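You operate a simulated robot arm through the tools that you are given. There is no shell and no other tool.

Carry out the task below with a simulated robot arm. There is one attempt and no reset: what you move stays moved.

Task
Tip the glasses empty, run the pump at 300 rpm, stop it and point to the lowest glass.
Fine: rack upright before DRIVE START; DRIVE STOP once the screen says DONE; slide the white pointer to the glass that the screen names; the knob stays at that speed.
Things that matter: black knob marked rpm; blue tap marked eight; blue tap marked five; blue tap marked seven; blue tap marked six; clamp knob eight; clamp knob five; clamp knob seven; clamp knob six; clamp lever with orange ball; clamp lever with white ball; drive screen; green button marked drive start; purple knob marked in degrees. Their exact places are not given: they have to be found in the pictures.

Only the result counts: the job must be done as asked and must still hold three seconds after the hand-in. Knocking over, shifting, dropping, spilling or breaking anything else fails it.

Robot
A 6-joint arm with a two-finger gripper, on a carriage that runs on a rail from [-9, 1984] to [2, -356] (x, y) and turns from -3.648 to 2.147 rad about z. Base frame: it is fixed where the carriage stands at the start and does not move with it; the origin is on the floor, on the carriage's upright axis, x ahead of it, y to its left, z up. Lengths are in mm, angles in rad, forces in N, time in s.
It reaches about 1455 mm from its shoulder. Its first joint turns from -2.897 to 2.897 rad. Places, roughly: black knob marked rpm [1100, -200, 1400]; blue tap marked eight [800, 1600, 1400]; blue tap marked five [800, 2200, 1400]; blue tap marked seven [800, 1800, 1400]; blue tap marked six [800, 2000, 1400]; clamp knob eight [700, 1600, 1000]; clamp knob five [700, 2200, 1000]; clamp knob seven [700, 1800, 1000]; clamp knob six [700, 2000, 1000]; clamp lever with orange ball [800, 1400, 1000]; clamp lever with white ball [800, 1300, 1000]; drive screen [1100, -200, 1500]; green button marked drive start [1100, -200, 1300]; purple knob marked in degrees [1100, -500, 1400]; rack of glasses [1000, 200, 1400]; rail knob of far bench [600, 800, 1200]. Payload 5 kg.
The tool frame sits at the grasp point between the pads (the TCP): z along the fingers, y along the line on which they close. The tips reach 30 mm beyond it. The gripper opens to 176 mm; its body begins 153 mm behind the TCP.
Orientation is that of the tool frame in the base frame, as a unit quaternion [x, y, z, w]. With the fingers straight down and closing along the base's y, the tool's x points along the base's -x, its y along +y and its z along -z.

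Tools
- The arm moves only by the tool move_arm. Its argument "series" is a list of rows, each an object (a shift or turn left out is 0, a gripper value left out holds the last) with "dp": the shift along the base's x, y, z in cm, a list of three; "rot": the turn, a rotation vector about the base's x, y, z in degrees, a list of three; "grip": the finger opening in cm, from 0 to 17.6. In form: [{"dp": [x, y, z], "rot": [wx, wy, wz], "grip": grip}, ...]. A call has 1 to 20 rows; each row shifts and turns the commanded pose from where the row before left it. Each row takes 0.2 s and may step no farther than 50 mm and 0.15 rad from the row before; otherwise, or with a gripper value out of range, the whole call is refused. A pose out of reach is approached as far as the arm can. The call stops where the force on the tool passes 90 N (or 10 N more than at its start, if that is more) or the arm is blocked; 0.2 s more then pass. The fingers move at their own pace (about 79.9 mm/s each) and stop on an object; they squeeze with about 24 N. The grip force told is the motor's: it shows also when the fingers shut on nothing. Time passes only in rows, and 0.2 s behind the last, so rows that do not move let the fingers close. The reply holds the time, the measured pose of the TCP, the force on the tool along the base axes, the opening and the grip force, in the units named above and with some noise, with the torque about the TCP (base axes, N m) and any sound that the robot's microphone picked up.
- Cameras (640 x 400 px; columns grow to the right, rows downward): "scene" is now at [73.2, 215.6, 1738.4]; the picture's right is [0.07, -1.00, 0.00], its down [-0.46, -0.03, -0.89] and it looks along [0.89, 0.06, -0.46] (base axes); focal length 270 px, centre (320, 200). "wrist" rides on the gripper at [67, -9, -184] in the tool frame; the picture's right is [0.14, 0.99, 0.00], its down [-0.92, 0.13, -0.36] and it looks along [-0.36, 0.05, 0.93] (tool axes); focal length 251 px, centre (320, 200).
- get_image(camera): a new picture of that camera. It takes no simulated time.
- raise_lower(by): moves the trunk up (or, below 0, down) by that many mm; the arm and the scene camera ride with it, the base frame stays. It gives what a move gives, with no picture.
- roll_base(legs): drives the robot by 1 to 6 legs, each [ahead, left, turn to the left] in mm, mm and rad, along the robot's own axes; the way and the turn of a leg run together, so that a leg with both is an arc; at most 1500 mm and 3.142 rad a leg. The arm and the cameras ride along, it lands a little off, and it stops where it bumps. It keeps to its track: a leg is cut to what the track allows. It gives what a move gives.
- aim_head(pan, tilt): turns the head with the scene camera to pan (to the left, within 2.094 rad either way) and tilt (down, from -0.506 to 1.204), counted from straight ahead of the robot. It gives what a move gives.
- measure_at(camera, pixels): for up to 12 pixels [column, row] of the newest picture of that camera ("zoom" is the newest enlarged one), the place [x, y, z] in the base frame of the surface seen there, good to about 3 mm. It takes no simulated time.
- inspect(camera, box): a new picture of the part [left, top, right, bottom] of that camera's present view, enlarged. It takes no simulated time.
- job_done(): hands the job in; it is judged then, once.

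Open the gripper and draw the arm clear of the work before you hand the job in, unless the task says otherwise.

The tools are called after "Request:" as a command line: name --argument value ..., lists and objects as JSON in quotes. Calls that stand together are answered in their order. move_arm: Moves the arm, as the interface text tells. Its arguments: {"type":"object","properties":{"series":{"type":"array","items":{"type":"object","properties":{"dp":{"type":"array","items":{"type":"number"}},"rot":{"type":"array","items":{"type":"number"}},"grip":{"type":"number"}}}}},"required":["series"]} The other tools are called the same way: raise_lower (by) moves the trunk up or down; roll_base (legs) drives the base; aim_head (pan, tilt) turns the head that bears the scene camera; get_image (camera) takes a picture; measure_at (camera, pixels) gives the place of the surface under pixels of a picture; inspect (camera, box) takes an enlarged picture of a part of a camera's view; job_done () hands the job in.

At the start:

```text
time: 0.0
ee_pos: [567.0, 145.5, 1595.2]
tool_rot: [0.0, 1.0, 0.0, 0.0]
ft_force: [-0.7, 0.6, -0.4]
wrist_torque: [0.01, 0.01, 0.0]
grip_width: 176.0
finger_force: 0.1
trunk travel left (down, up): [-275.0, 75.0]
robot x, y, heading: [2.1, 2.4, -0.002]
head pan, tilt (commanded): [0.07, 0.476]
```

scene: 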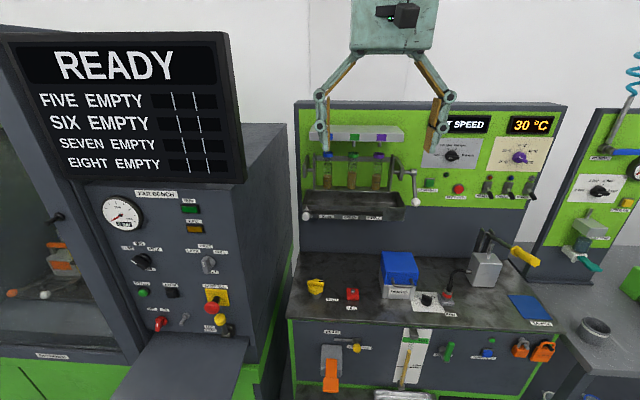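
wrist: 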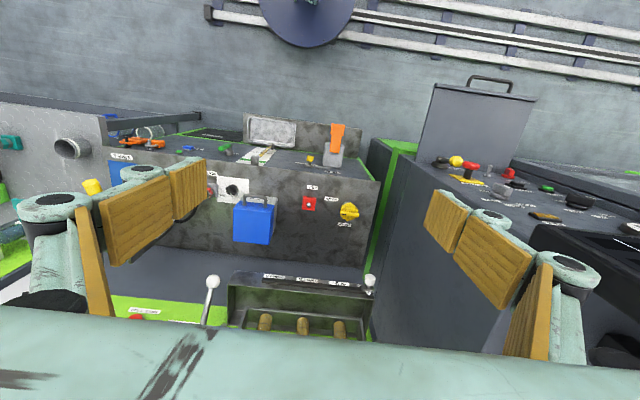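

I begin by taking a closer look at the glass rack and the panel around (350-540, 100-220) in the scene picture.

Request:
inspect --camera "scene" --box '[290, 90, 430, 230]'

Request:
inspect --camera "scene" --box '[410, 95, 570, 220]'

Request:
inspect --camera "scene" --box '[0, 20, 260, 190]'

```text
2.86 times, centred on (360, 160) of scene
```

zoom: 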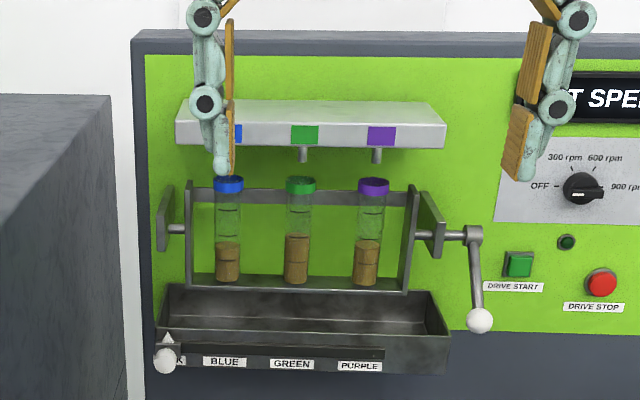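

```text
3.20 times, centred on (490, 158) of scene
```

zoom: 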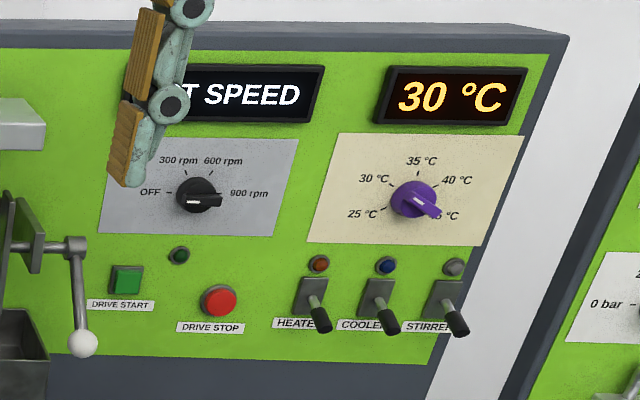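

```text
2.35 times, centred on (130, 105) of scene
```

zoom: 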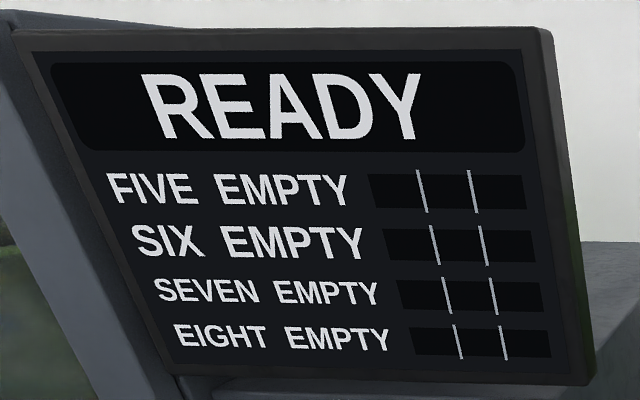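

The rack with three glasses has a crank with a white ball at scene (417,202); I measure the key points before moving.

Request:
inspect --camera "scene" --box '[380, 130, 480, 220]'

Request:
measure_at --camera "scene" --pixels '[[417, 202], [414, 172], [304, 216], [450, 156], [430, 184], [458, 188], [310, 190], [380, 195], [520, 158], [453, 126], [352, 180], [400, 192]]'

```text
4.44 times, centred on (430, 175) of scene
```

zoom: 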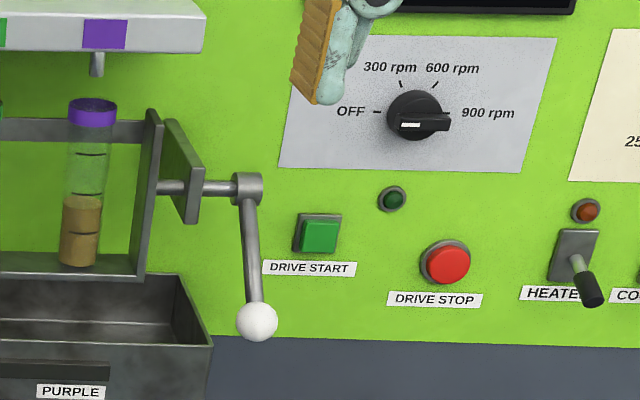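

```text
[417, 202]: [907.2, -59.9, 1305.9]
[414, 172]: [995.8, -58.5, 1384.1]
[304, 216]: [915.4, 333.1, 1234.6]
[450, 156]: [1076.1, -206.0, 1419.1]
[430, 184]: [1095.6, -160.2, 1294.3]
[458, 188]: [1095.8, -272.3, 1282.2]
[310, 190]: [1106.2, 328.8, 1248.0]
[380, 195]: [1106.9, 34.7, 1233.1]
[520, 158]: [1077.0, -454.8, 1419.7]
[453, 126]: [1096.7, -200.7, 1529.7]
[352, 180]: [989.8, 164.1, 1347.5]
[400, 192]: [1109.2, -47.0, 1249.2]
```

The panel face lies near x≈1096 and the crank ball near (910,-60,1306). I turn the gripper to point at the panel and go down a bit, to look with the wrist camera.

Request:
move_arm --series '[{"dp": [0, -1.5, -1], "rot": [0, -8, 0]}, {"dp": [0, -1.5, -1], "rot": [0, -8, 0]}, {"dp": [0, -1.5, -1], "rot": [0, -8, 0]}, {"dp": [0, -1.5, -1], "rot": [0, -8, 0]}, {"dp": [0, -1.5, -1], "rot": [0, -8, 0]}, {"dp": [0, -1.5, -1], "rot": [0, -8, 0]}, {"dp": [0, -1.5, -1], "rot": [0, -8, 0]}, {"dp": [0, -1.5, -1], "rot": [0, -8, 0]}, {"dp": [0, -1.5, -1], "rot": [0, -8, 0]}, {"dp": [0, -1.5, -1], "rot": [0, -8, 0]}, {"dp": [0, -1.5, -1], "rot": [0, -8, 0]}, {"dp": [0, -1.5, -1], "rot": [0, -2, 0]}]'

Request:
get_image --camera "scene"

Request:
get_image --camera "wrist"

```text
time: 2.6
ee_pos: [636.1, -25.5, 1571.9]
tool_rot: [0.057, 0.781, -0.035, 0.621]
ft_force: [3.7, 9.5, 2.7]
wrist_torque: [-0.63, 0.47, -1.27]
grip_width: 175.9
finger_force: 0.1
out of reach, approached as far as the arm can: row 7, 8, 9, 10, 11, 12
trunk travel left (down, up): [-275.0, 75.0]
robot x, y, heading: [-0.1, 0.6, 0.003]
head pan, tilt (commanded): [0.07, 0.476]
```

```text
taken
```

scene: 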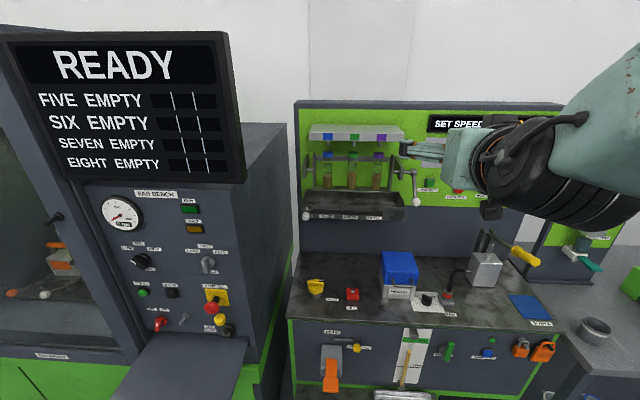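

```text
taken
```

wrist: 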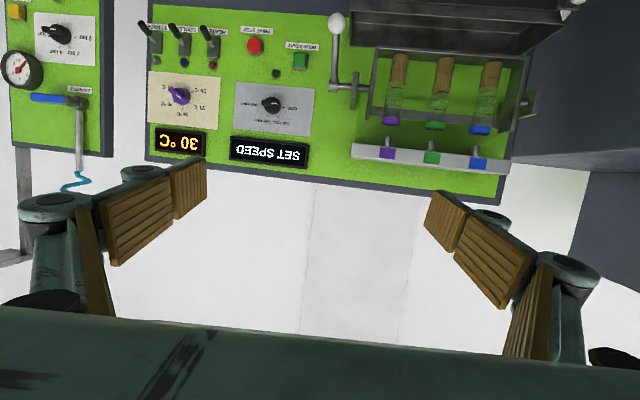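

The wrist view shows rack and panel upside down, and the last rows were too close in for the arm. I move further out along x so that the horizontal pose fits.

Request:
move_arm --series '[{"dp": [4, 0, 0]}, {"dp": [4, 0, 0]}, {"dp": [4, 0, 0]}, {"dp": [4, 0, 0]}, {}, {}]'

Request:
get_image --camera "wrist"

Request:
get_image --camera "scene"

```text
time: 4.0
ee_pos: [793.3, -3.9, 1577.9]
tool_rot: [0.029, 0.779, -0.037, 0.625]
ft_force: [-2.0, -0.8, 1.5]
wrist_torque: [0.01, 0.11, 0.02]
grip_width: 176.3
finger_force: 0.0
out of reach, approached as far as the arm can: row 1, 4
trunk travel left (down, up): [-275.0, 75.0]
robot x, y, heading: [0.2, 0.5, -0.001]
head pan, tilt (commanded): [0.07, 0.476]
```

```text
taken
```

wrist: 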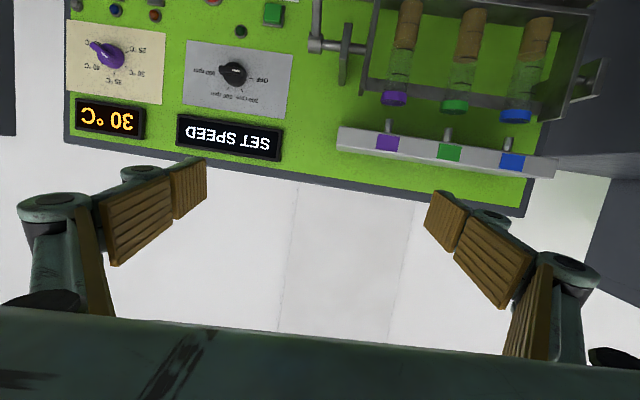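

```text
taken
```

scene: 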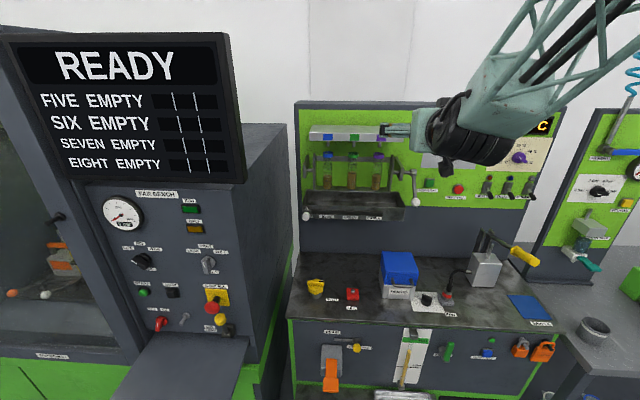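

The gripper is at (793,-4,1578), still pitched about 12° down. I correct the tilt and go down toward z≈1400 while backing off to x≈720.

Request:
move_arm --series '[{"dp": [-1, -0.8, -3], "rot": [0.3, -4, 1.8]}, {"dp": [-1, -0.8, -3], "rot": [0.3, -4, 1.8]}, {"dp": [-1, -0.8, -3], "rot": [0, -4.5, 1.8]}, {"dp": [-1, -0.8, -3]}, {"dp": [-1, -0.8, -3]}, {"dp": [-1, -0.8, -3]}, {}]'

Request:
get_image --camera "wrist"

Request:
get_image --camera "scene"

```text
time: 5.6
ee_pos: [766.4, 78.0, 1458.4]
tool_rot: [-0.007, 0.713, -0.037, 0.7]
ft_force: [1.2, -0.1, -0.3]
wrist_torque: [-0.04, -0.03, -0.05]
grip_width: 175.8
finger_force: 0.1
out of reach, approached as far as the arm can: row 1, 2, 3, 4, 5, 6
trunk travel left (down, up): [-275.0, 75.0]
robot x, y, heading: [0.3, -2.4, 0.001]
head pan, tilt (commanded): [0.07, 0.476]
```

```text
taken
```

wrist: 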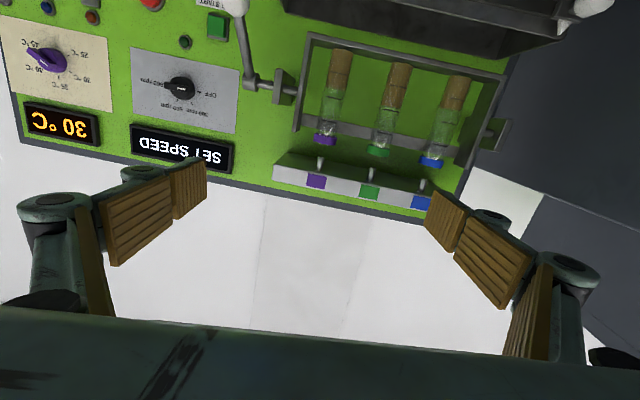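

```text
taken
```

scene: 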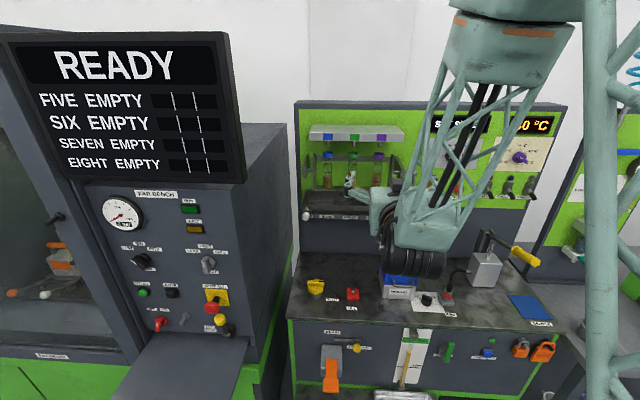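

The arm folds too tightly at this x; every row was out of reach and y drifted to 78. I go out to x≈830 and over to y≈-60 in front of the crank, still short of the trough front (x≈915).

Request:
move_arm --series '[{"dp": [2, -3, 0]}, {"dp": [2, -3, 0]}, {"dp": [2, -3, 0]}, {"dp": [0, -3, 0]}, {"dp": [0, -2, 0]}, {}]'

Request:
get_image --camera "wrist"

Request:
get_image --camera "scene"

```text
time: 7.0
ee_pos: [813.8, 65.5, 1481.1]
tool_rot: [0.014, 0.712, -0.036, 0.701]
ft_force: [1.3, 0.2, -1.9]
wrist_torque: [0.03, -0.09, -0.03]
grip_width: 176.2
finger_force: 0.0
out of reach, approached as far as the arm can: row 1, 2, 3, 4, 5
trunk travel left (down, up): [-275.0, 75.0]
robot x, y, heading: [-1.6, -0.0, 0.001]
head pan, tilt (commanded): [0.07, 0.476]
```

```text
taken
```

wrist: 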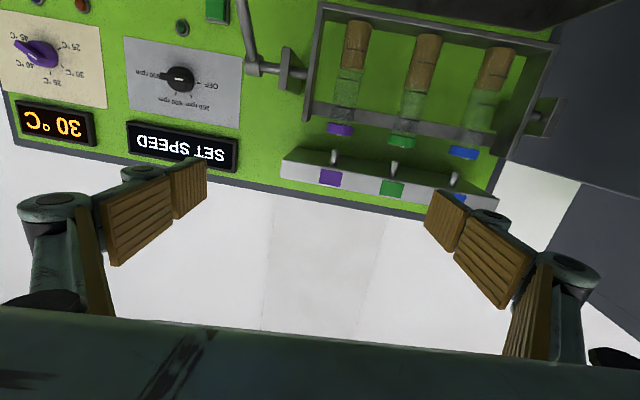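

```text
taken
```

scene: 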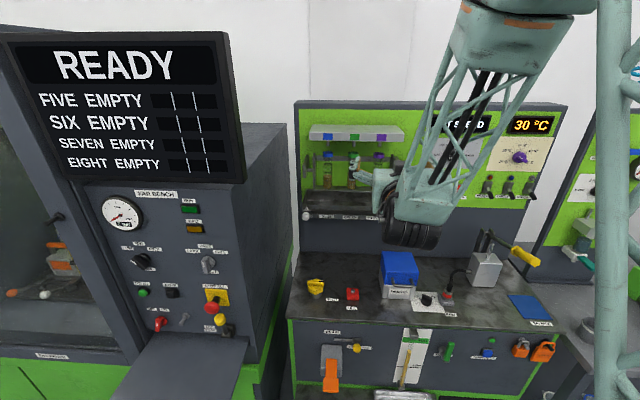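

The sideways move was mostly refused, which suggests the arm is too folded. I try going out to x≈900 in small steps at z≈1480 while moving toward y≈0, keeping clear of the shelf.

Request:
move_arm --series '[{"dp": [2, -1, 0]}, {"dp": [2, -1, 0]}, {"dp": [2, -1, 0]}, {"dp": [1, -2, 0]}, {"dp": [0, -3, 0]}]'

Request:
measure_at --camera "wrist" --pixels '[[290, 160], [370, 185], [250, 60], [305, 100], [320, 10], [548, 120], [339, 128], [463, 153], [182, 78], [40, 50], [182, 27]]'

```text
time: 8.2
ee_pos: [863.9, 73.9, 1476.5]
tool_rot: [0.017, 0.711, -0.031, 0.702]
ft_force: [-0.6, 0.4, 0.3]
wrist_torque: [0.01, 0.04, 0.07]
grip_width: 175.9
finger_force: 0.1
out of reach, approached as far as the arm can: row 1, 2, 3, 4, 5
trunk travel left (down, up): [-275.0, 75.0]
robot x, y, heading: [-4.0, -1.9, -0.0]
head pan, tilt (commanded): [0.07, 0.476]
```

```text
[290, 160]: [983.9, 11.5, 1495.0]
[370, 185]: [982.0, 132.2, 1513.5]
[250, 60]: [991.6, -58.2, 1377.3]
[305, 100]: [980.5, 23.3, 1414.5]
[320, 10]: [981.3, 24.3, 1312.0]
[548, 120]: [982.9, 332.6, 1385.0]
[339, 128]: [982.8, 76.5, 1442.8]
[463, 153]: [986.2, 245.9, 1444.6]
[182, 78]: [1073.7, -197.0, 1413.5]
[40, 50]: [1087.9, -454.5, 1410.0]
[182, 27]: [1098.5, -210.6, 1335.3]
```

The y coordinate stays at 74 although I asked for less, so some joint seems to be at its limit. I turn the head to look at the arm itself.

Request:
aim_head --pan -0.5 --tilt 0.1

Request:
get_image --camera "scene"

```text
time: 9.2
ee_pos: [863.6, 72.9, 1475.4]
tool_rot: [0.017, 0.711, -0.031, 0.702]
ft_force: [0.1, -0.5, 0.9]
wrist_torque: [0.03, 0.03, 0.02]
grip_width: 176.4
finger_force: 0.0
trunk travel left (down, up): [-275.0, 75.0]
robot x, y, heading: [-0.3, 2.3, 0.002]
head pan, tilt (commanded): [-0.499, 0.099]
```

```text
taken
```

scene: 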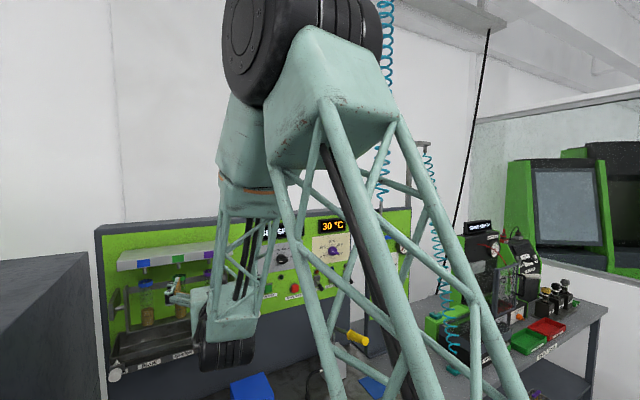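

The arm is a two-link type with the elbow high and the forearm hanging down to the wrist. I test whether a yaw to the right (about -z) with a move along -y is allowed.

Request:
move_arm --series '[{"dp": [0, -2, 0], "rot": [0, 0, -5]}, {"dp": [0, -2, 0], "rot": [0, 0, -5]}, {"dp": [0, -2, 0], "rot": [0, 0, -5]}]'

```text
time: 10.0
ee_pos: [866.6, 13.4, 1476.2]
tool_rot: [0.095, 0.705, -0.115, 0.694]
ft_force: [0.5, 1.0, 0.3]
wrist_torque: [0.01, 0.02, -0.01]
grip_width: 176.0
finger_force: 0.1
trunk travel left (down, up): [-275.0, 75.0]
robot x, y, heading: [4.2, -1.2, 0.001]
head pan, tilt (commanded): [-0.499, 0.099]
```

With yaw to the right the -y move works, so the wrist only limits yaw to the left of the arm's plane. I plan to drive the base toward -y; first I measure hanging things on the right (coil at (385,15), cable at (480,80)) and the bench edges.

Request:
get_image --camera "scene"

Request:
measure_at --camera "scene" --pixels '[[385, 20], [387, 60], [432, 170], [478, 80], [484, 40], [420, 143], [505, 240], [440, 285], [552, 300], [360, 338], [300, 150], [345, 70]]'

```text
taken
```

scene: 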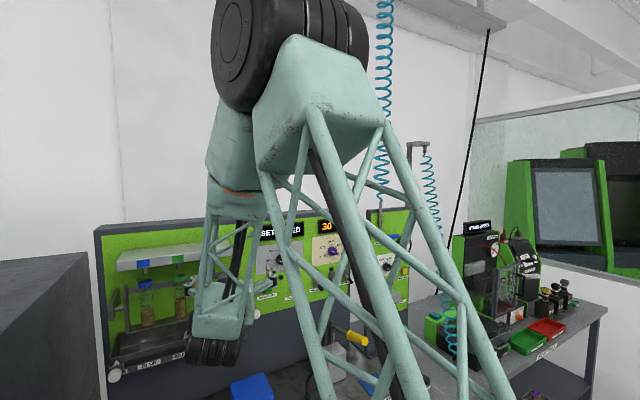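

```text
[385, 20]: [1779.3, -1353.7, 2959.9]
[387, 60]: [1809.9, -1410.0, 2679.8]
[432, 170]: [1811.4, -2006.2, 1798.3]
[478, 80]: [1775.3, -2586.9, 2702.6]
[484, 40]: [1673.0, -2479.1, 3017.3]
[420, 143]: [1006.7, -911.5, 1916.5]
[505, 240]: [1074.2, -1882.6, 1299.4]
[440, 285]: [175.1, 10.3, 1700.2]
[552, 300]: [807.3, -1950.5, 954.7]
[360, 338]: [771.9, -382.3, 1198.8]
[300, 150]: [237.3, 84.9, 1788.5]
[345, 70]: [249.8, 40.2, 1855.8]
```

Nothing hangs near the arm's path (coils are at x≈1800 or y<-900, the yellow lever top is at z≈1200). I drive the base 340 mm to the right.

Request:
roll_base --legs '[[0, -340, 0]]'

Request:
aim_head --pan 0.15 --tilt 0.45

Request:
get_image --camera "scene"

Request:
get_image --camera "wrist"

```text
time: 12.3
ee_pos: [867.0, -318.5, 1475.9]
tool_rot: [0.092, 0.705, -0.113, 0.694]
ft_force: [-0.3, 0.1, -0.1]
wrist_torque: [-0.04, 0.01, 0.02]
grip_width: 176.0
finger_force: 0.1
trunk travel left (down, up): [-275.0, 75.0]
robot x, y, heading: [2.1, -336.6, 0.006]
head pan, tilt (commanded): [-0.499, 0.099]
```

```text
time: 13.3
ee_pos: [868.1, -318.6, 1476.2]
tool_rot: [0.093, 0.705, -0.113, 0.694]
ft_force: [0.8, -1.0, 0.3]
wrist_torque: [-0.01, 0.0, -0.02]
grip_width: 176.0
finger_force: 0.0
trunk travel left (down, up): [-275.0, 75.0]
robot x, y, heading: [-1.4, -334.0, 0.005]
head pan, tilt (commanded): [0.15, 0.45]
```

```text
taken
```

scene: 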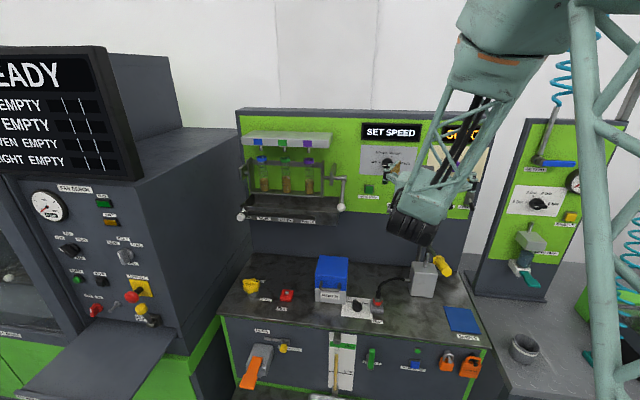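

```text
taken
```

wrist: 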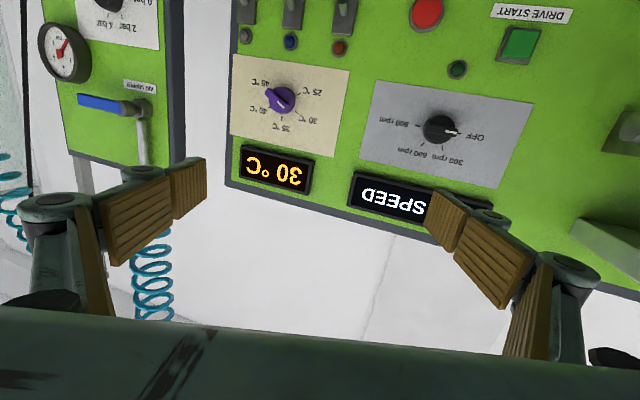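

Both cameras now have a good view; I zoom in on the rpm knob at wrist (440,128) and on the rack at scene (285,180).

Request:
inspect --camera "wrist" --box '[350, 60, 550, 210]'

Request:
inspect --camera "scene" --box '[225, 110, 375, 230]'

Request:
inspect --camera "scene" --box '[340, 110, 500, 240]'

```text
2.67 times, centred on (450, 135) of wrist
```

zoom: 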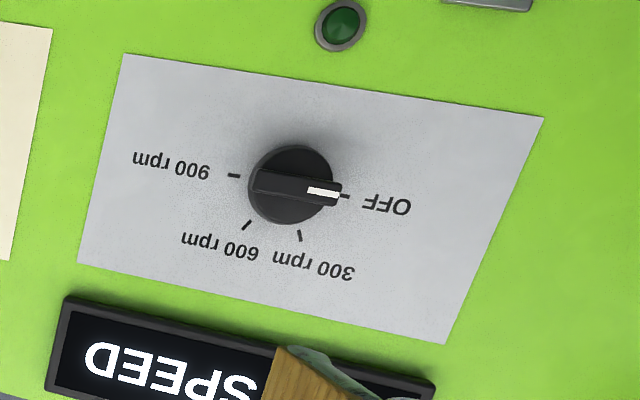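

```text
3.33 times, centred on (300, 170) of scene
```

zoom: 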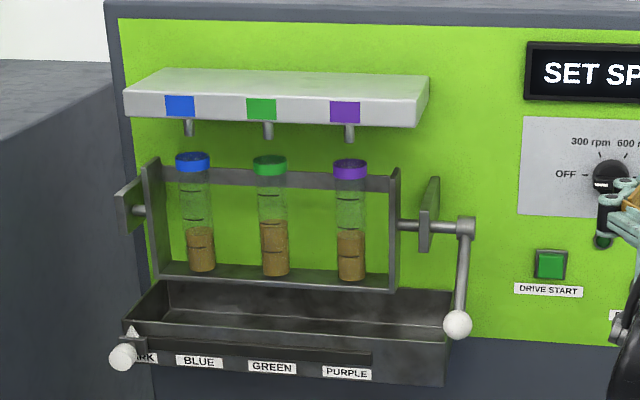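

```text
3.08 times, centred on (420, 175) of scene
```

zoom: 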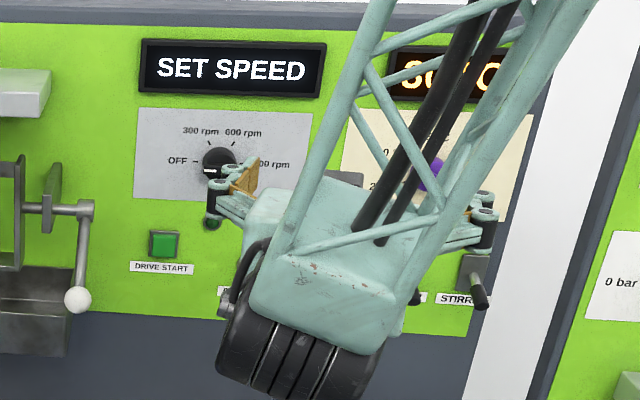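

The knob's white mark points at OFF (wrist zoom (325,192)), so it must turn 60° clockwise to 300 rpm later. First the crank: I bring the gripper in front of it, with yaw back to straight +x.

Request:
move_arm --series '[{"dp": [-1.5, 3, 0], "rot": [0.27, -0.15, 2.8]}, {"dp": [-1.5, 3, 0], "rot": [0.27, -0.15, 2.8]}, {"dp": [-1, 3, -1], "rot": [0.27, -0.15, 2.8]}, {"dp": [-1, 3, -1], "rot": [0.27, -0.15, 2.8]}, {"dp": [-0.5, 3, -1], "rot": [0.27, -0.15, 2.8]}, {"dp": [-0.5, 3, -1], "rot": [0.27, -0.15, 2.8]}, {"dp": [0, 3, -1]}, {"dp": [0, 3, -1]}, {"dp": [0, 1.8, -1]}, {}]'

Request:
get_image --camera "wrist"

Request:
get_image --camera "scene"

```text
time: 15.5
ee_pos: [807.1, -56.9, 1411.4]
tool_rot: [-0.001, 0.707, 0.0, 0.707]
ft_force: [-0.3, 0.4, -0.4]
wrist_torque: [-0.04, -0.08, -0.04]
grip_width: 176.0
finger_force: 0.1
out of reach, approached as far as the arm can: row 6
trunk travel left (down, up): [-275.0, 75.0]
robot x, y, heading: [0.8, -336.7, 0.004]
head pan, tilt (commanded): [0.15, 0.45]
```

```text
taken
```

wrist: 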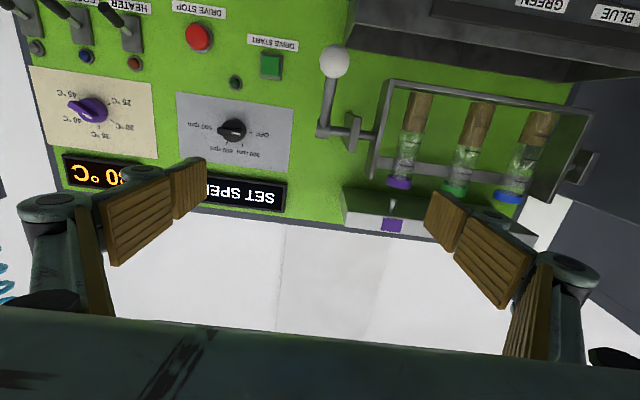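

```text
taken
```

scene: 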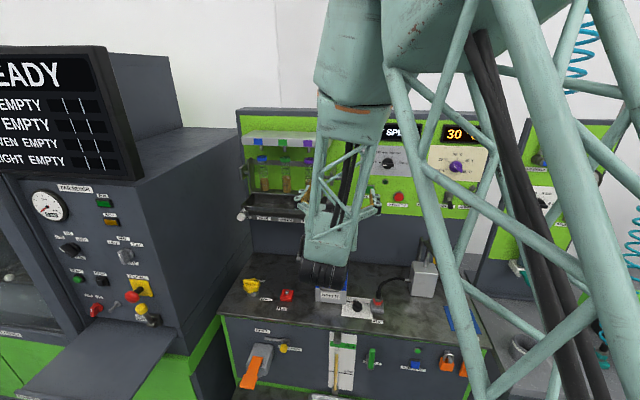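

Now the gripper points straight at the panel and the crank ball is at wrist (333,62). I zoom in and measure ball, hub, shaft, plates and trough.

Request:
inspect --camera "wrist" --box '[290, 20, 430, 160]'

Request:
measure_at --camera "wrist" --pixels '[[333, 62], [333, 75], [329, 95], [325, 120], [323, 132], [340, 132], [353, 130], [365, 130], [376, 160], [388, 85], [420, 20], [345, 60]]'

```text
2.86 times, centred on (360, 90) of wrist
```

zoom: 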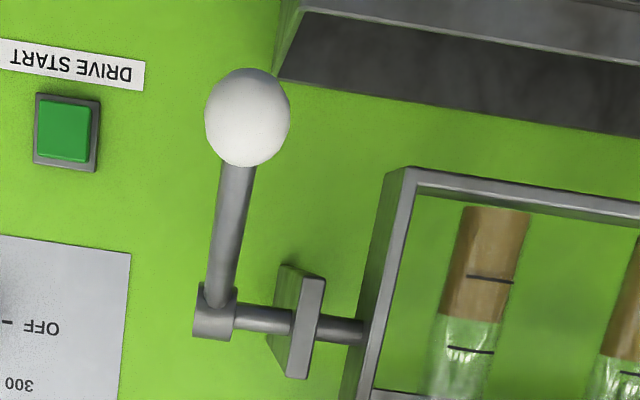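

```text
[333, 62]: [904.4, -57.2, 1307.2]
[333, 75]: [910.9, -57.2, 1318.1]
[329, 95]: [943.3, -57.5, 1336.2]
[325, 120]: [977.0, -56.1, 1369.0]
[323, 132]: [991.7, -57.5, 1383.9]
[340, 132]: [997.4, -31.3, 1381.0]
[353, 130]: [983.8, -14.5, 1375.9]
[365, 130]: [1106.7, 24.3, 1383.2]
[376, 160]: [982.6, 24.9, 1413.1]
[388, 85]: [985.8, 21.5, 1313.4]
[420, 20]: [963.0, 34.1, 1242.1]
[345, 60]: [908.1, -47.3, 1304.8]
```

The crank ball centre is about (919,-58,1305), radius 15, and the shaft axis about (1002, 1381) in x-z, so the crank radius is ≈113 at 45° forward-down. I pitch the gripper 40° down, narrow it to 8 cm and take a pre-grasp pose.

Request:
move_arm --series '[{"dp": [0.7, 0, 0], "rot": [0, 8, 0], "grip": 8}, {"dp": [0.7, 0, -0.5], "rot": [0, 8, 0]}, {"dp": [0.7, 0, -1], "rot": [0, 8, 0]}, {"dp": [0.7, 0, -1], "rot": [0, 8, 0]}, {"dp": [0.7, 0, -1.5], "rot": [0, 8, 0]}, {}, {}]'

Request:
get_image --camera "wrist"

Request:
get_image --camera "scene"

```text
time: 17.1
ee_pos: [842.1, -58.7, 1371.2]
tool_rot: [-0.001, 0.906, 0.002, 0.423]
ft_force: [-1.5, -0.3, 0.1]
wrist_torque: [0.01, -0.01, -0.01]
grip_width: 79.8
finger_force: 0.0
trunk travel left (down, up): [-275.0, 75.0]
robot x, y, heading: [2.0, -335.0, 0.003]
head pan, tilt (commanded): [0.15, 0.45]
```

```text
taken
```

wrist: 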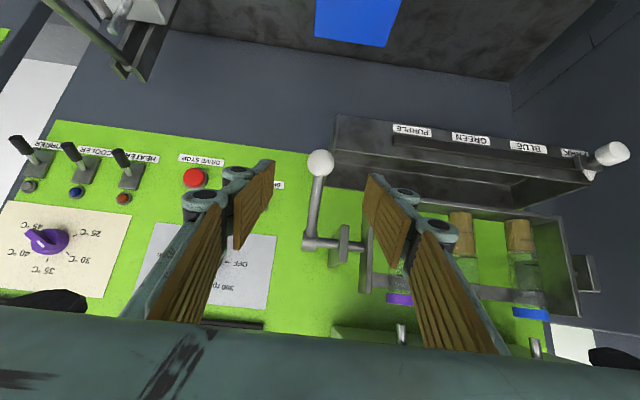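

```text
taken
```

scene: 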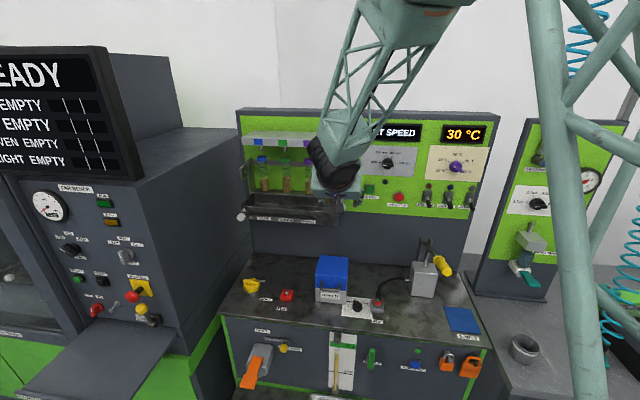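

The ball at wrist (319,163) lies right between the fingers. I zoom in on the trough and pointer at the right and re-measure the ball.

Request:
inspect --camera "wrist" --box '[330, 100, 640, 330]'

Request:
measure_at --camera "wrist" --pixels '[[319, 163], [313, 200], [308, 240], [320, 150], [412, 132], [470, 139], [527, 147], [575, 153], [612, 153], [600, 167], [340, 118], [590, 180]]'

```text
1.74 times, centred on (485, 215) of wrist
```

zoom: 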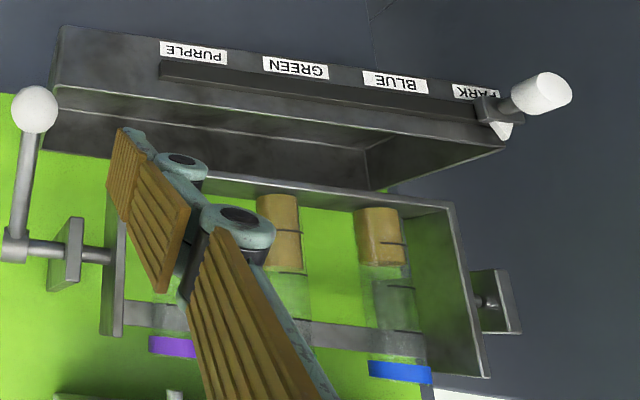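

```text
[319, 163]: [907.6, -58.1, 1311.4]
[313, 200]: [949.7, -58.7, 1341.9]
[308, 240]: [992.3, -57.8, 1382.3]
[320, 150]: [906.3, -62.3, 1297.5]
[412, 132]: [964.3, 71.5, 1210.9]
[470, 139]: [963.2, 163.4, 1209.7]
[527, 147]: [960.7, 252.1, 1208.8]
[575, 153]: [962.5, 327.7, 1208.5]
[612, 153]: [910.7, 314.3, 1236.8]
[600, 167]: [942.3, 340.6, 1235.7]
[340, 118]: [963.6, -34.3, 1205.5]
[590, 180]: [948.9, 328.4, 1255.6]
```

The trough runs from x≈963 to the panel, so the glasses must tip backward (mouths toward the panel), i.e. the ball goes up. I advance onto the ball centre (921,-58,1305) and close the fingers.

Request:
move_arm --series '[{"dp": [2.6, 0.05, -2.2]}, {"dp": [2.6, 0.0, -2.2]}, {"dp": [2.6, 0.0, -2.2]}, {"grip": 2}, {}, {}, {}]'

Request:
get_image --camera "wrist"

Request:
get_image --camera "scene"

```text
time: 18.7
ee_pos: [924.2, -58.0, 1302.2]
tool_rot: [-0.002, 0.906, 0.001, 0.424]
ft_force: [6.6, 3.0, 3.3]
wrist_torque: [0.03, 0.14, 0.07]
grip_width: 29.6
finger_force: 44.9
trunk travel left (down, up): [-275.0, 75.0]
robot x, y, heading: [2.5, -338.7, 0.003]
head pan, tilt (commanded): [0.15, 0.45]
```

```text
taken
```

wrist: 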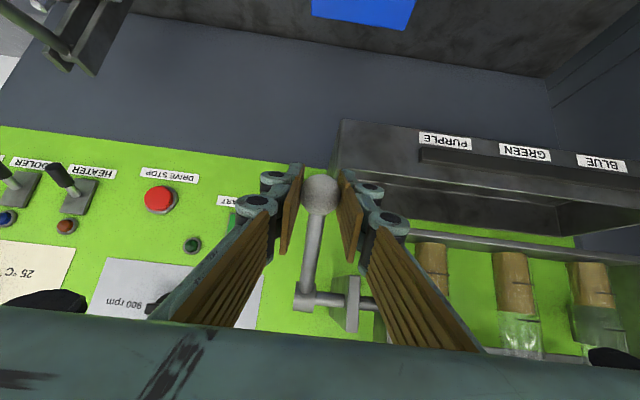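

```text
taken
```

scene: 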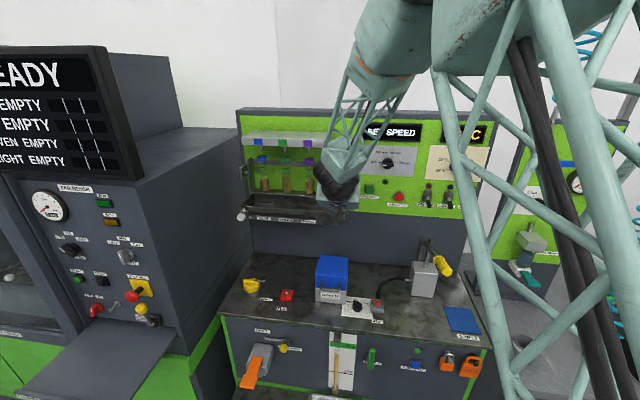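

The ball is gripped (29.6 mm opening). I turn the crank up a first 15° along its arc and watch the force.

Request:
move_arm --series '[{"dp": [-0.65, 0, 0.71]}, {"dp": [-0.59, 0, 0.76]}, {"dp": [-0.51, 0, 0.82]}]'

Request:
get_image --camera "wrist"

```text
time: 19.5
ee_pos: [905.2, -56.4, 1326.9]
tool_rot: [-0.002, 0.907, 0.001, 0.421]
ft_force: [2.2, -0.1, -7.5]
wrist_torque: [0.09, 0.69, -0.04]
grip_width: 29.8
finger_force: 44.9
trunk travel left (down, up): [-275.0, 75.0]
robot x, y, heading: [2.1, -338.5, 0.005]
head pan, tilt (commanded): [0.15, 0.45]
```

```text
taken
```

wrist: 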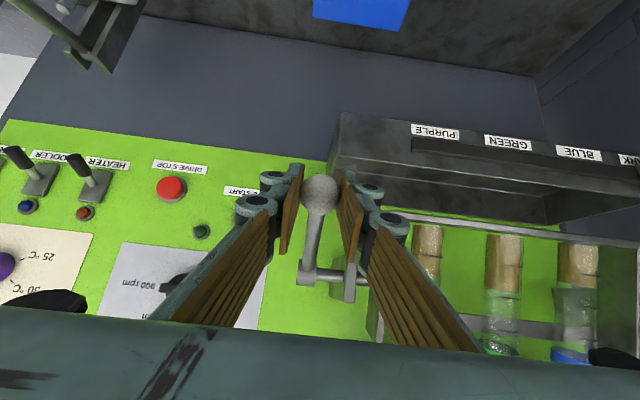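

Only a few newtons and the rack tilts with the crank. I continue the arc in 5° steps up to 30° above forward.

Request:
move_arm --series '[{"dp": [-0.444, 0, 0.853]}, {"dp": [-0.368, 0, 0.889]}, {"dp": [-0.289, 0, 0.917]}, {"dp": [-0.208, 0, 0.939]}, {"dp": [-0.126, 0, 0.954]}, {"dp": [-0.042, 0, 0.961]}, {"dp": [0.042, 0, 0.961]}, {"dp": [0.126, 0, 0.954]}, {"dp": [0.208, 0, 0.939]}, {"dp": [0.289, 0, 0.917]}, {"dp": [0.368, 0, 0.889]}, {"dp": [0.444, 0, 0.853]}]'

Request:
get_image --camera "wrist"

Request:
get_image --camera "scene"

```text
time: 22.1
ee_pos: [904.1, -56.1, 1438.1]
tool_rot: [-0.001, 0.906, 0.001, 0.424]
ft_force: [-6.3, -4.9, -8.2]
wrist_torque: [-0.02, 1.13, 0.09]
grip_width: 30.1
finger_force: 44.7
trunk travel left (down, up): [-275.0, 75.0]
robot x, y, heading: [4.3, -338.1, 0.006]
head pan, tilt (commanded): [0.15, 0.45]
```

```text
taken
```

wrist: 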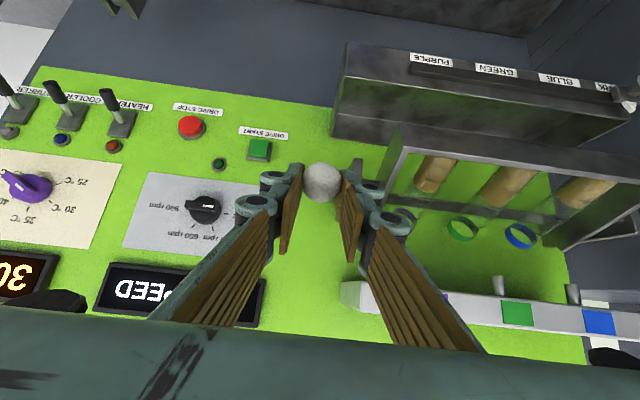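

```text
taken
```

scene: 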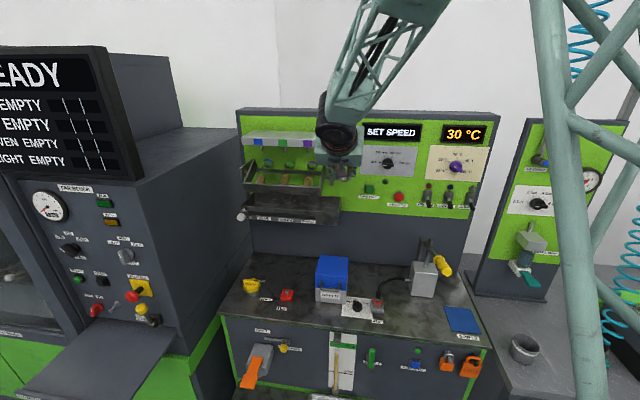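

The rack is tilted ~75° with little force. I measure the shelf's near end (wrist (346,292)) and the finger's outer knuckle to check lateral clearance before going on.

Request:
measure_at --camera "wrist" --pixels '[[346, 292], [352, 285], [348, 305], [400, 215], [410, 225], [388, 195], [322, 180], [430, 170], [395, 150]]'

Request:
inspect --camera "scene" --box '[230, 110, 380, 230]'

```text
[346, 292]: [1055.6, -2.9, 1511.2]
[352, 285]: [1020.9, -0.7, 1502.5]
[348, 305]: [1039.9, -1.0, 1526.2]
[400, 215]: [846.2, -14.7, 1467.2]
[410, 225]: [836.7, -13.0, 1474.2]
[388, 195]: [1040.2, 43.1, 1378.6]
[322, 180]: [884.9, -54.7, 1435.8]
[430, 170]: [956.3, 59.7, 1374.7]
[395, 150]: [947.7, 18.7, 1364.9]
```

```text
3.33 times, centred on (305, 170) of scene
```

zoom: 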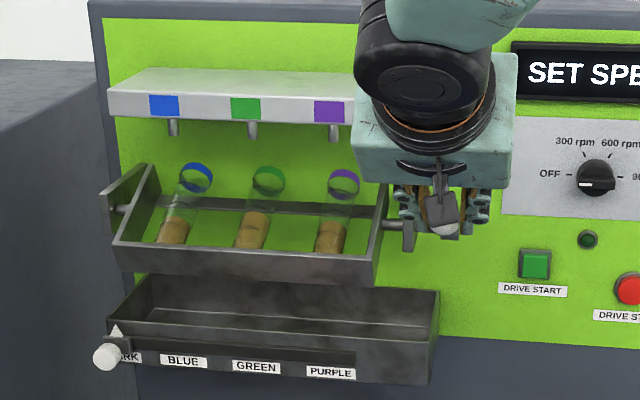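

Shelf end is at y≈-2 and the finger's outside at y≈-13, so there is about 10 mm clearance laterally. I continue to 60° above forward (tilt ≈105°).

Request:
move_arm --series '[{"dp": [0.517, 0, 0.811]}, {"dp": [0.586, 0, 0.763]}, {"dp": [0.65, 0, 0.709]}, {"dp": [0.709, 0, 0.65]}, {"dp": [0.763, 0, 0.586]}, {"dp": [0.811, 0, 0.517]}]'

Request:
inspect --camera "scene" --box '[230, 110, 380, 230]'

Request:
get_image --camera "wrist"

```text
time: 23.5
ee_pos: [944.5, -58.0, 1479.5]
tool_rot: [-0.001, 0.906, 0.002, 0.423]
ft_force: [-14.4, -7.3, 3.3]
wrist_torque: [-0.07, 1.13, 0.07]
grip_width: 29.7
finger_force: 44.3
trunk travel left (down, up): [-275.0, 75.0]
robot x, y, heading: [3.2, -335.7, 0.003]
head pan, tilt (commanded): [0.15, 0.45]
```

```text
3.33 times, centred on (305, 170) of scene
```

zoom: 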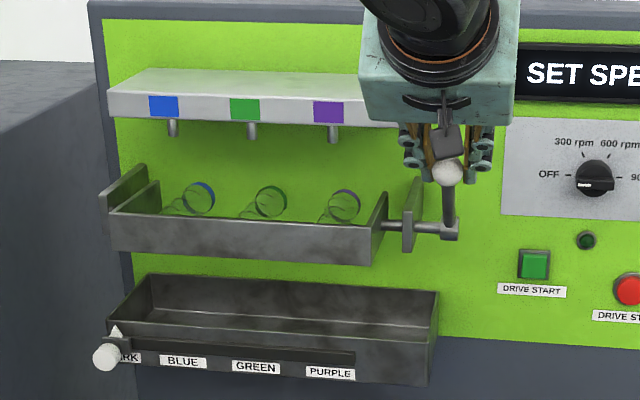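

```text
taken
```

wrist: 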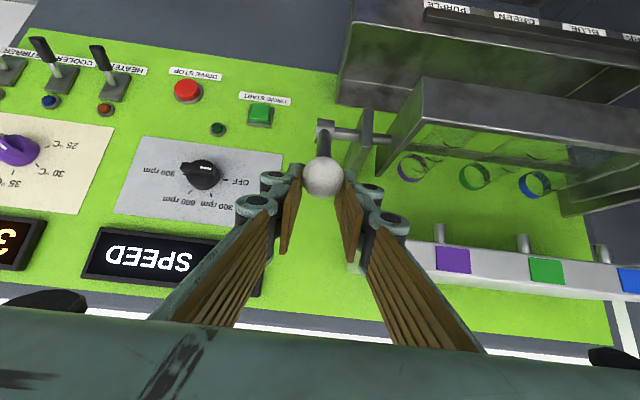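

The glasses already look empty at this tilt. I go on another 25° to make sure, hold, and look again.

Request:
move_arm --series '[{"dp": [0.853, 0, 0.444]}, {"dp": [0.889, 0, 0.368]}, {"dp": [0.917, 0, 0.289]}, {"dp": [0.939, 0, 0.208]}, {"dp": [0.954, 0, 0.126]}, {}, {}, {}, {}, {}]'

Request:
inspect --camera "scene" --box '[230, 110, 380, 230]'

Request:
get_image --camera "wrist"

```text
time: 25.7
ee_pos: [989.7, -56.9, 1490.4]
tool_rot: [-0.001, 0.907, 0.001, 0.422]
ft_force: [0.4, -0.1, 0.0]
wrist_torque: [0.0, -0.03, 0.0]
grip_width: 19.9
finger_force: 0.0
trunk travel left (down, up): [-275.0, 75.0]
robot x, y, heading: [1.4, -334.7, 0.008]
head pan, tilt (commanded): [0.15, 0.45]
```

```text
3.33 times, centred on (305, 170) of scene
```

zoom: 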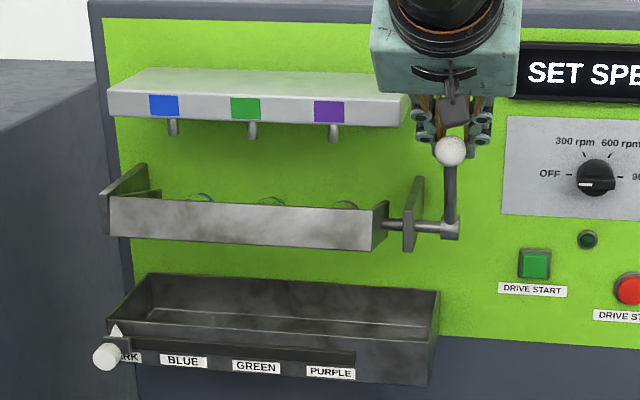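

```text
taken
```

wrist: 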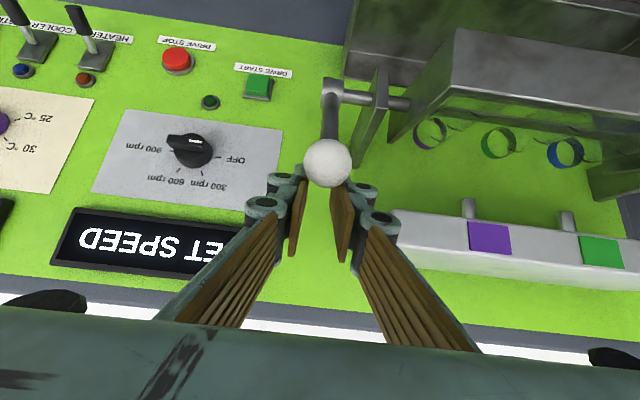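

The ball slipped out of the pads (opening now 19.9, no force), but the crank stays where it is; perhaps it hit its stop. I check ball position and the glasses' contents.

Request:
inspect --camera "wrist" --box '[300, 60, 640, 270]'

Request:
measure_at --camera "wrist" --pixels '[[328, 160], [331, 92], [331, 115], [500, 50], [480, 110], [400, 218]]'

```text
1.88 times, centred on (470, 165) of wrist
```

zoom: 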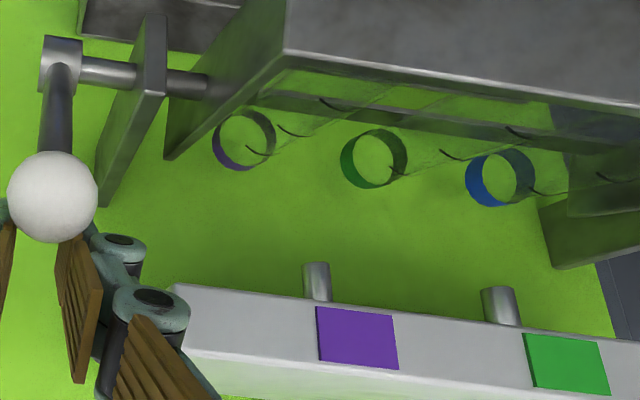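

```text
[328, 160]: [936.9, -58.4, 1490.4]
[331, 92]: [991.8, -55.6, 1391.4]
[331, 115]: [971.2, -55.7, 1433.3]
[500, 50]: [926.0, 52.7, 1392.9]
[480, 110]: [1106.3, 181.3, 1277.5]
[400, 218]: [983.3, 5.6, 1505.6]
```

The glasses look empty, and the crank stopped at about 106° of tilt (ball now at about (950,-58,1484)). I retreat along the fingers, then open, away from the shelf end.

Request:
move_arm --series '[{"dp": [-1.15, 0, 0.96]}, {"dp": [-1.15, 0, 0.96]}, {"dp": [-1.15, 0, 0.96]}, {"dp": [-1.15, 0, 0.96]}, {"dp": [-0.5, 0, 0.4], "grip": 7}, {}, {}]'

Request:
get_image --camera "wrist"

Request:
get_image --camera "scene"

```text
time: 27.3
ee_pos: [939.4, -57.1, 1535.6]
tool_rot: [-0.001, 0.906, 0.001, 0.422]
ft_force: [-0.6, -0.5, 0.0]
wrist_torque: [-0.02, -0.01, 0.0]
grip_width: 69.8
finger_force: 0.0
trunk travel left (down, up): [-275.0, 75.0]
robot x, y, heading: [5.0, -334.7, 0.007]
head pan, tilt (commanded): [0.15, 0.45]
```

```text
taken
```

wrist: 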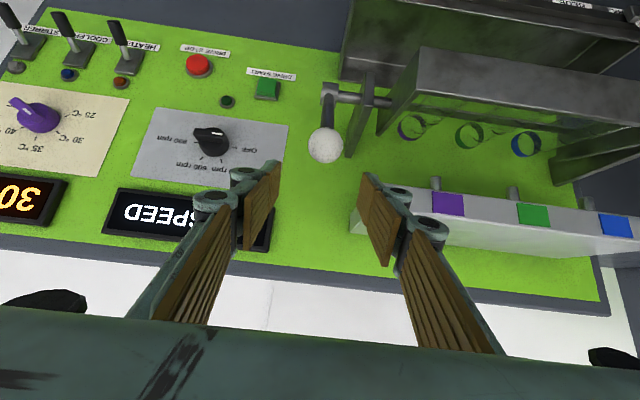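

```text
taken
```

scene: 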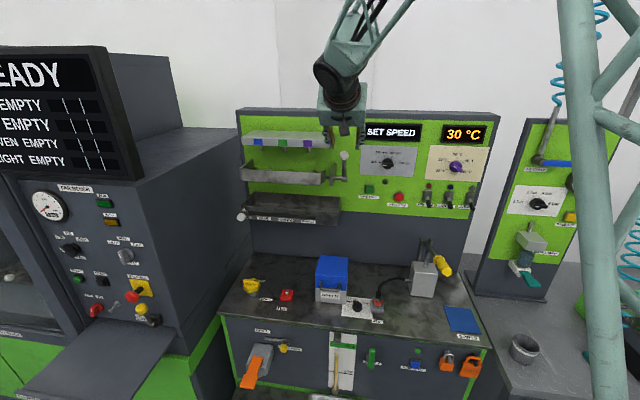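

The fingers are free and open above the ball (wrist (325,145)). I re-measure the ball and hub.

Request:
measure_at --camera "wrist" --pixels '[[325, 145], [325, 138], [328, 98], [330, 115], [345, 97], [420, 90], [470, 95]]'

Request:
inspect --camera "wrist" --box '[310, 60, 590, 230]'

```text
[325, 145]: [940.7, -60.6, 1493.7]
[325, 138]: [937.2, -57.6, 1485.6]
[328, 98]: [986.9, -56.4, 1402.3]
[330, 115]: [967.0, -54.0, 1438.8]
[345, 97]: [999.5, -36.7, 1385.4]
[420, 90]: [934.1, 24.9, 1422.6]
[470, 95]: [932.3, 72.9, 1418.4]
```

```text
2.29 times, centred on (450, 145) of wrist
```

zoom: 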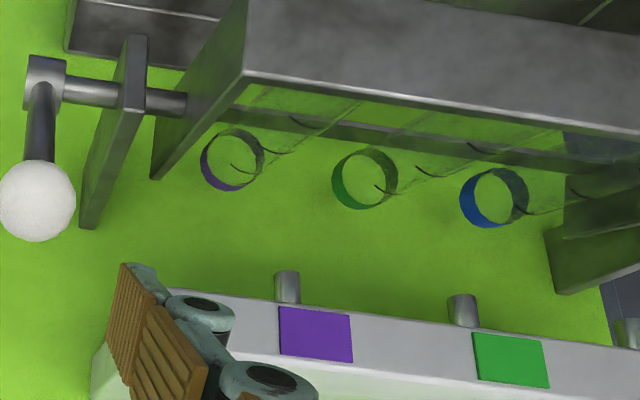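

Glasses are empty. The ball centre is about (952,-58,1485); I lower onto it and grip it again.

Request:
move_arm --series '[{"dp": [0.3, -0.05, -1.3]}, {"dp": [0.3, -0.05, -1.3]}, {"dp": [0.3, 0, -1.3]}, {"dp": [0.35, 0, -1.15]}, {"grip": 2}, {}, {}, {}]'

Request:
get_image --camera "wrist"

```text
time: 29.1
ee_pos: [951.4, -55.8, 1485.2]
tool_rot: [-0.002, 0.906, 0.001, 0.423]
ft_force: [-3.1, 5.8, 4.7]
wrist_torque: [0.04, -0.01, 0.03]
grip_width: 29.7
finger_force: 45.1
trunk travel left (down, up): [-275.0, 75.0]
robot x, y, heading: [3.8, -337.4, 0.005]
head pan, tilt (commanded): [0.15, 0.45]
```

```text
taken
```

wrist: 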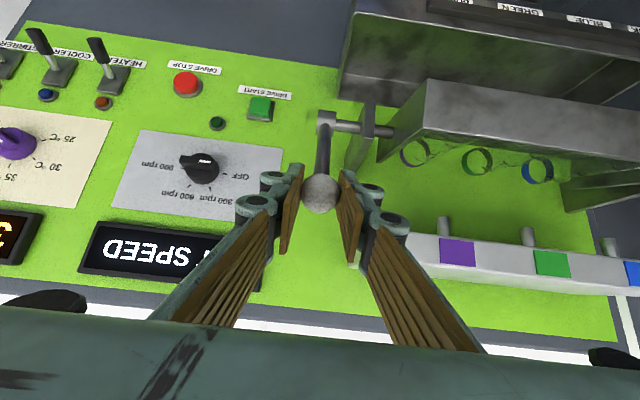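

The ball is gripped again (29.7 mm). I bring the crank back along its arc, first 10 steps of 5°.

Request:
move_arm --series '[{"dp": [-0.869, 0, -0.502]}, {"dp": [-0.822, 0, -0.576]}, {"dp": [-0.769, 0, -0.645]}, {"dp": [-0.71, 0, -0.71]}, {"dp": [-0.645, 0, -0.769]}, {"dp": [-0.576, 0, -0.822]}, {"dp": [-0.502, 0, -0.869]}, {"dp": [-0.424, 0, -0.91]}, {"dp": [-0.343, 0, -0.943]}, {"dp": [-0.26, 0, -0.97]}]'

Request:
get_image --camera "wrist"

```text
time: 31.3
ee_pos: [891.1, -56.9, 1406.1]
tool_rot: [-0.002, 0.906, 0.001, 0.423]
ft_force: [-9.1, 13.0, 10.6]
wrist_torque: [-0.25, -0.9, 0.14]
grip_width: 29.7
finger_force: 44.5
trunk travel left (down, up): [-275.0, 75.0]
robot x, y, heading: [-0.9, -338.5, 0.007]
head pan, tilt (commanded): [0.15, 0.45]
```

```text
taken
```

wrist: 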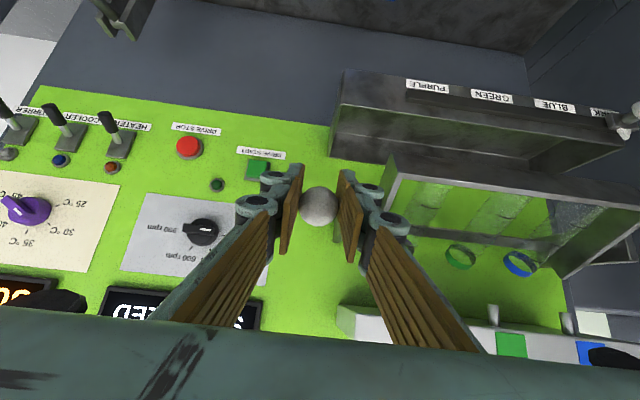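

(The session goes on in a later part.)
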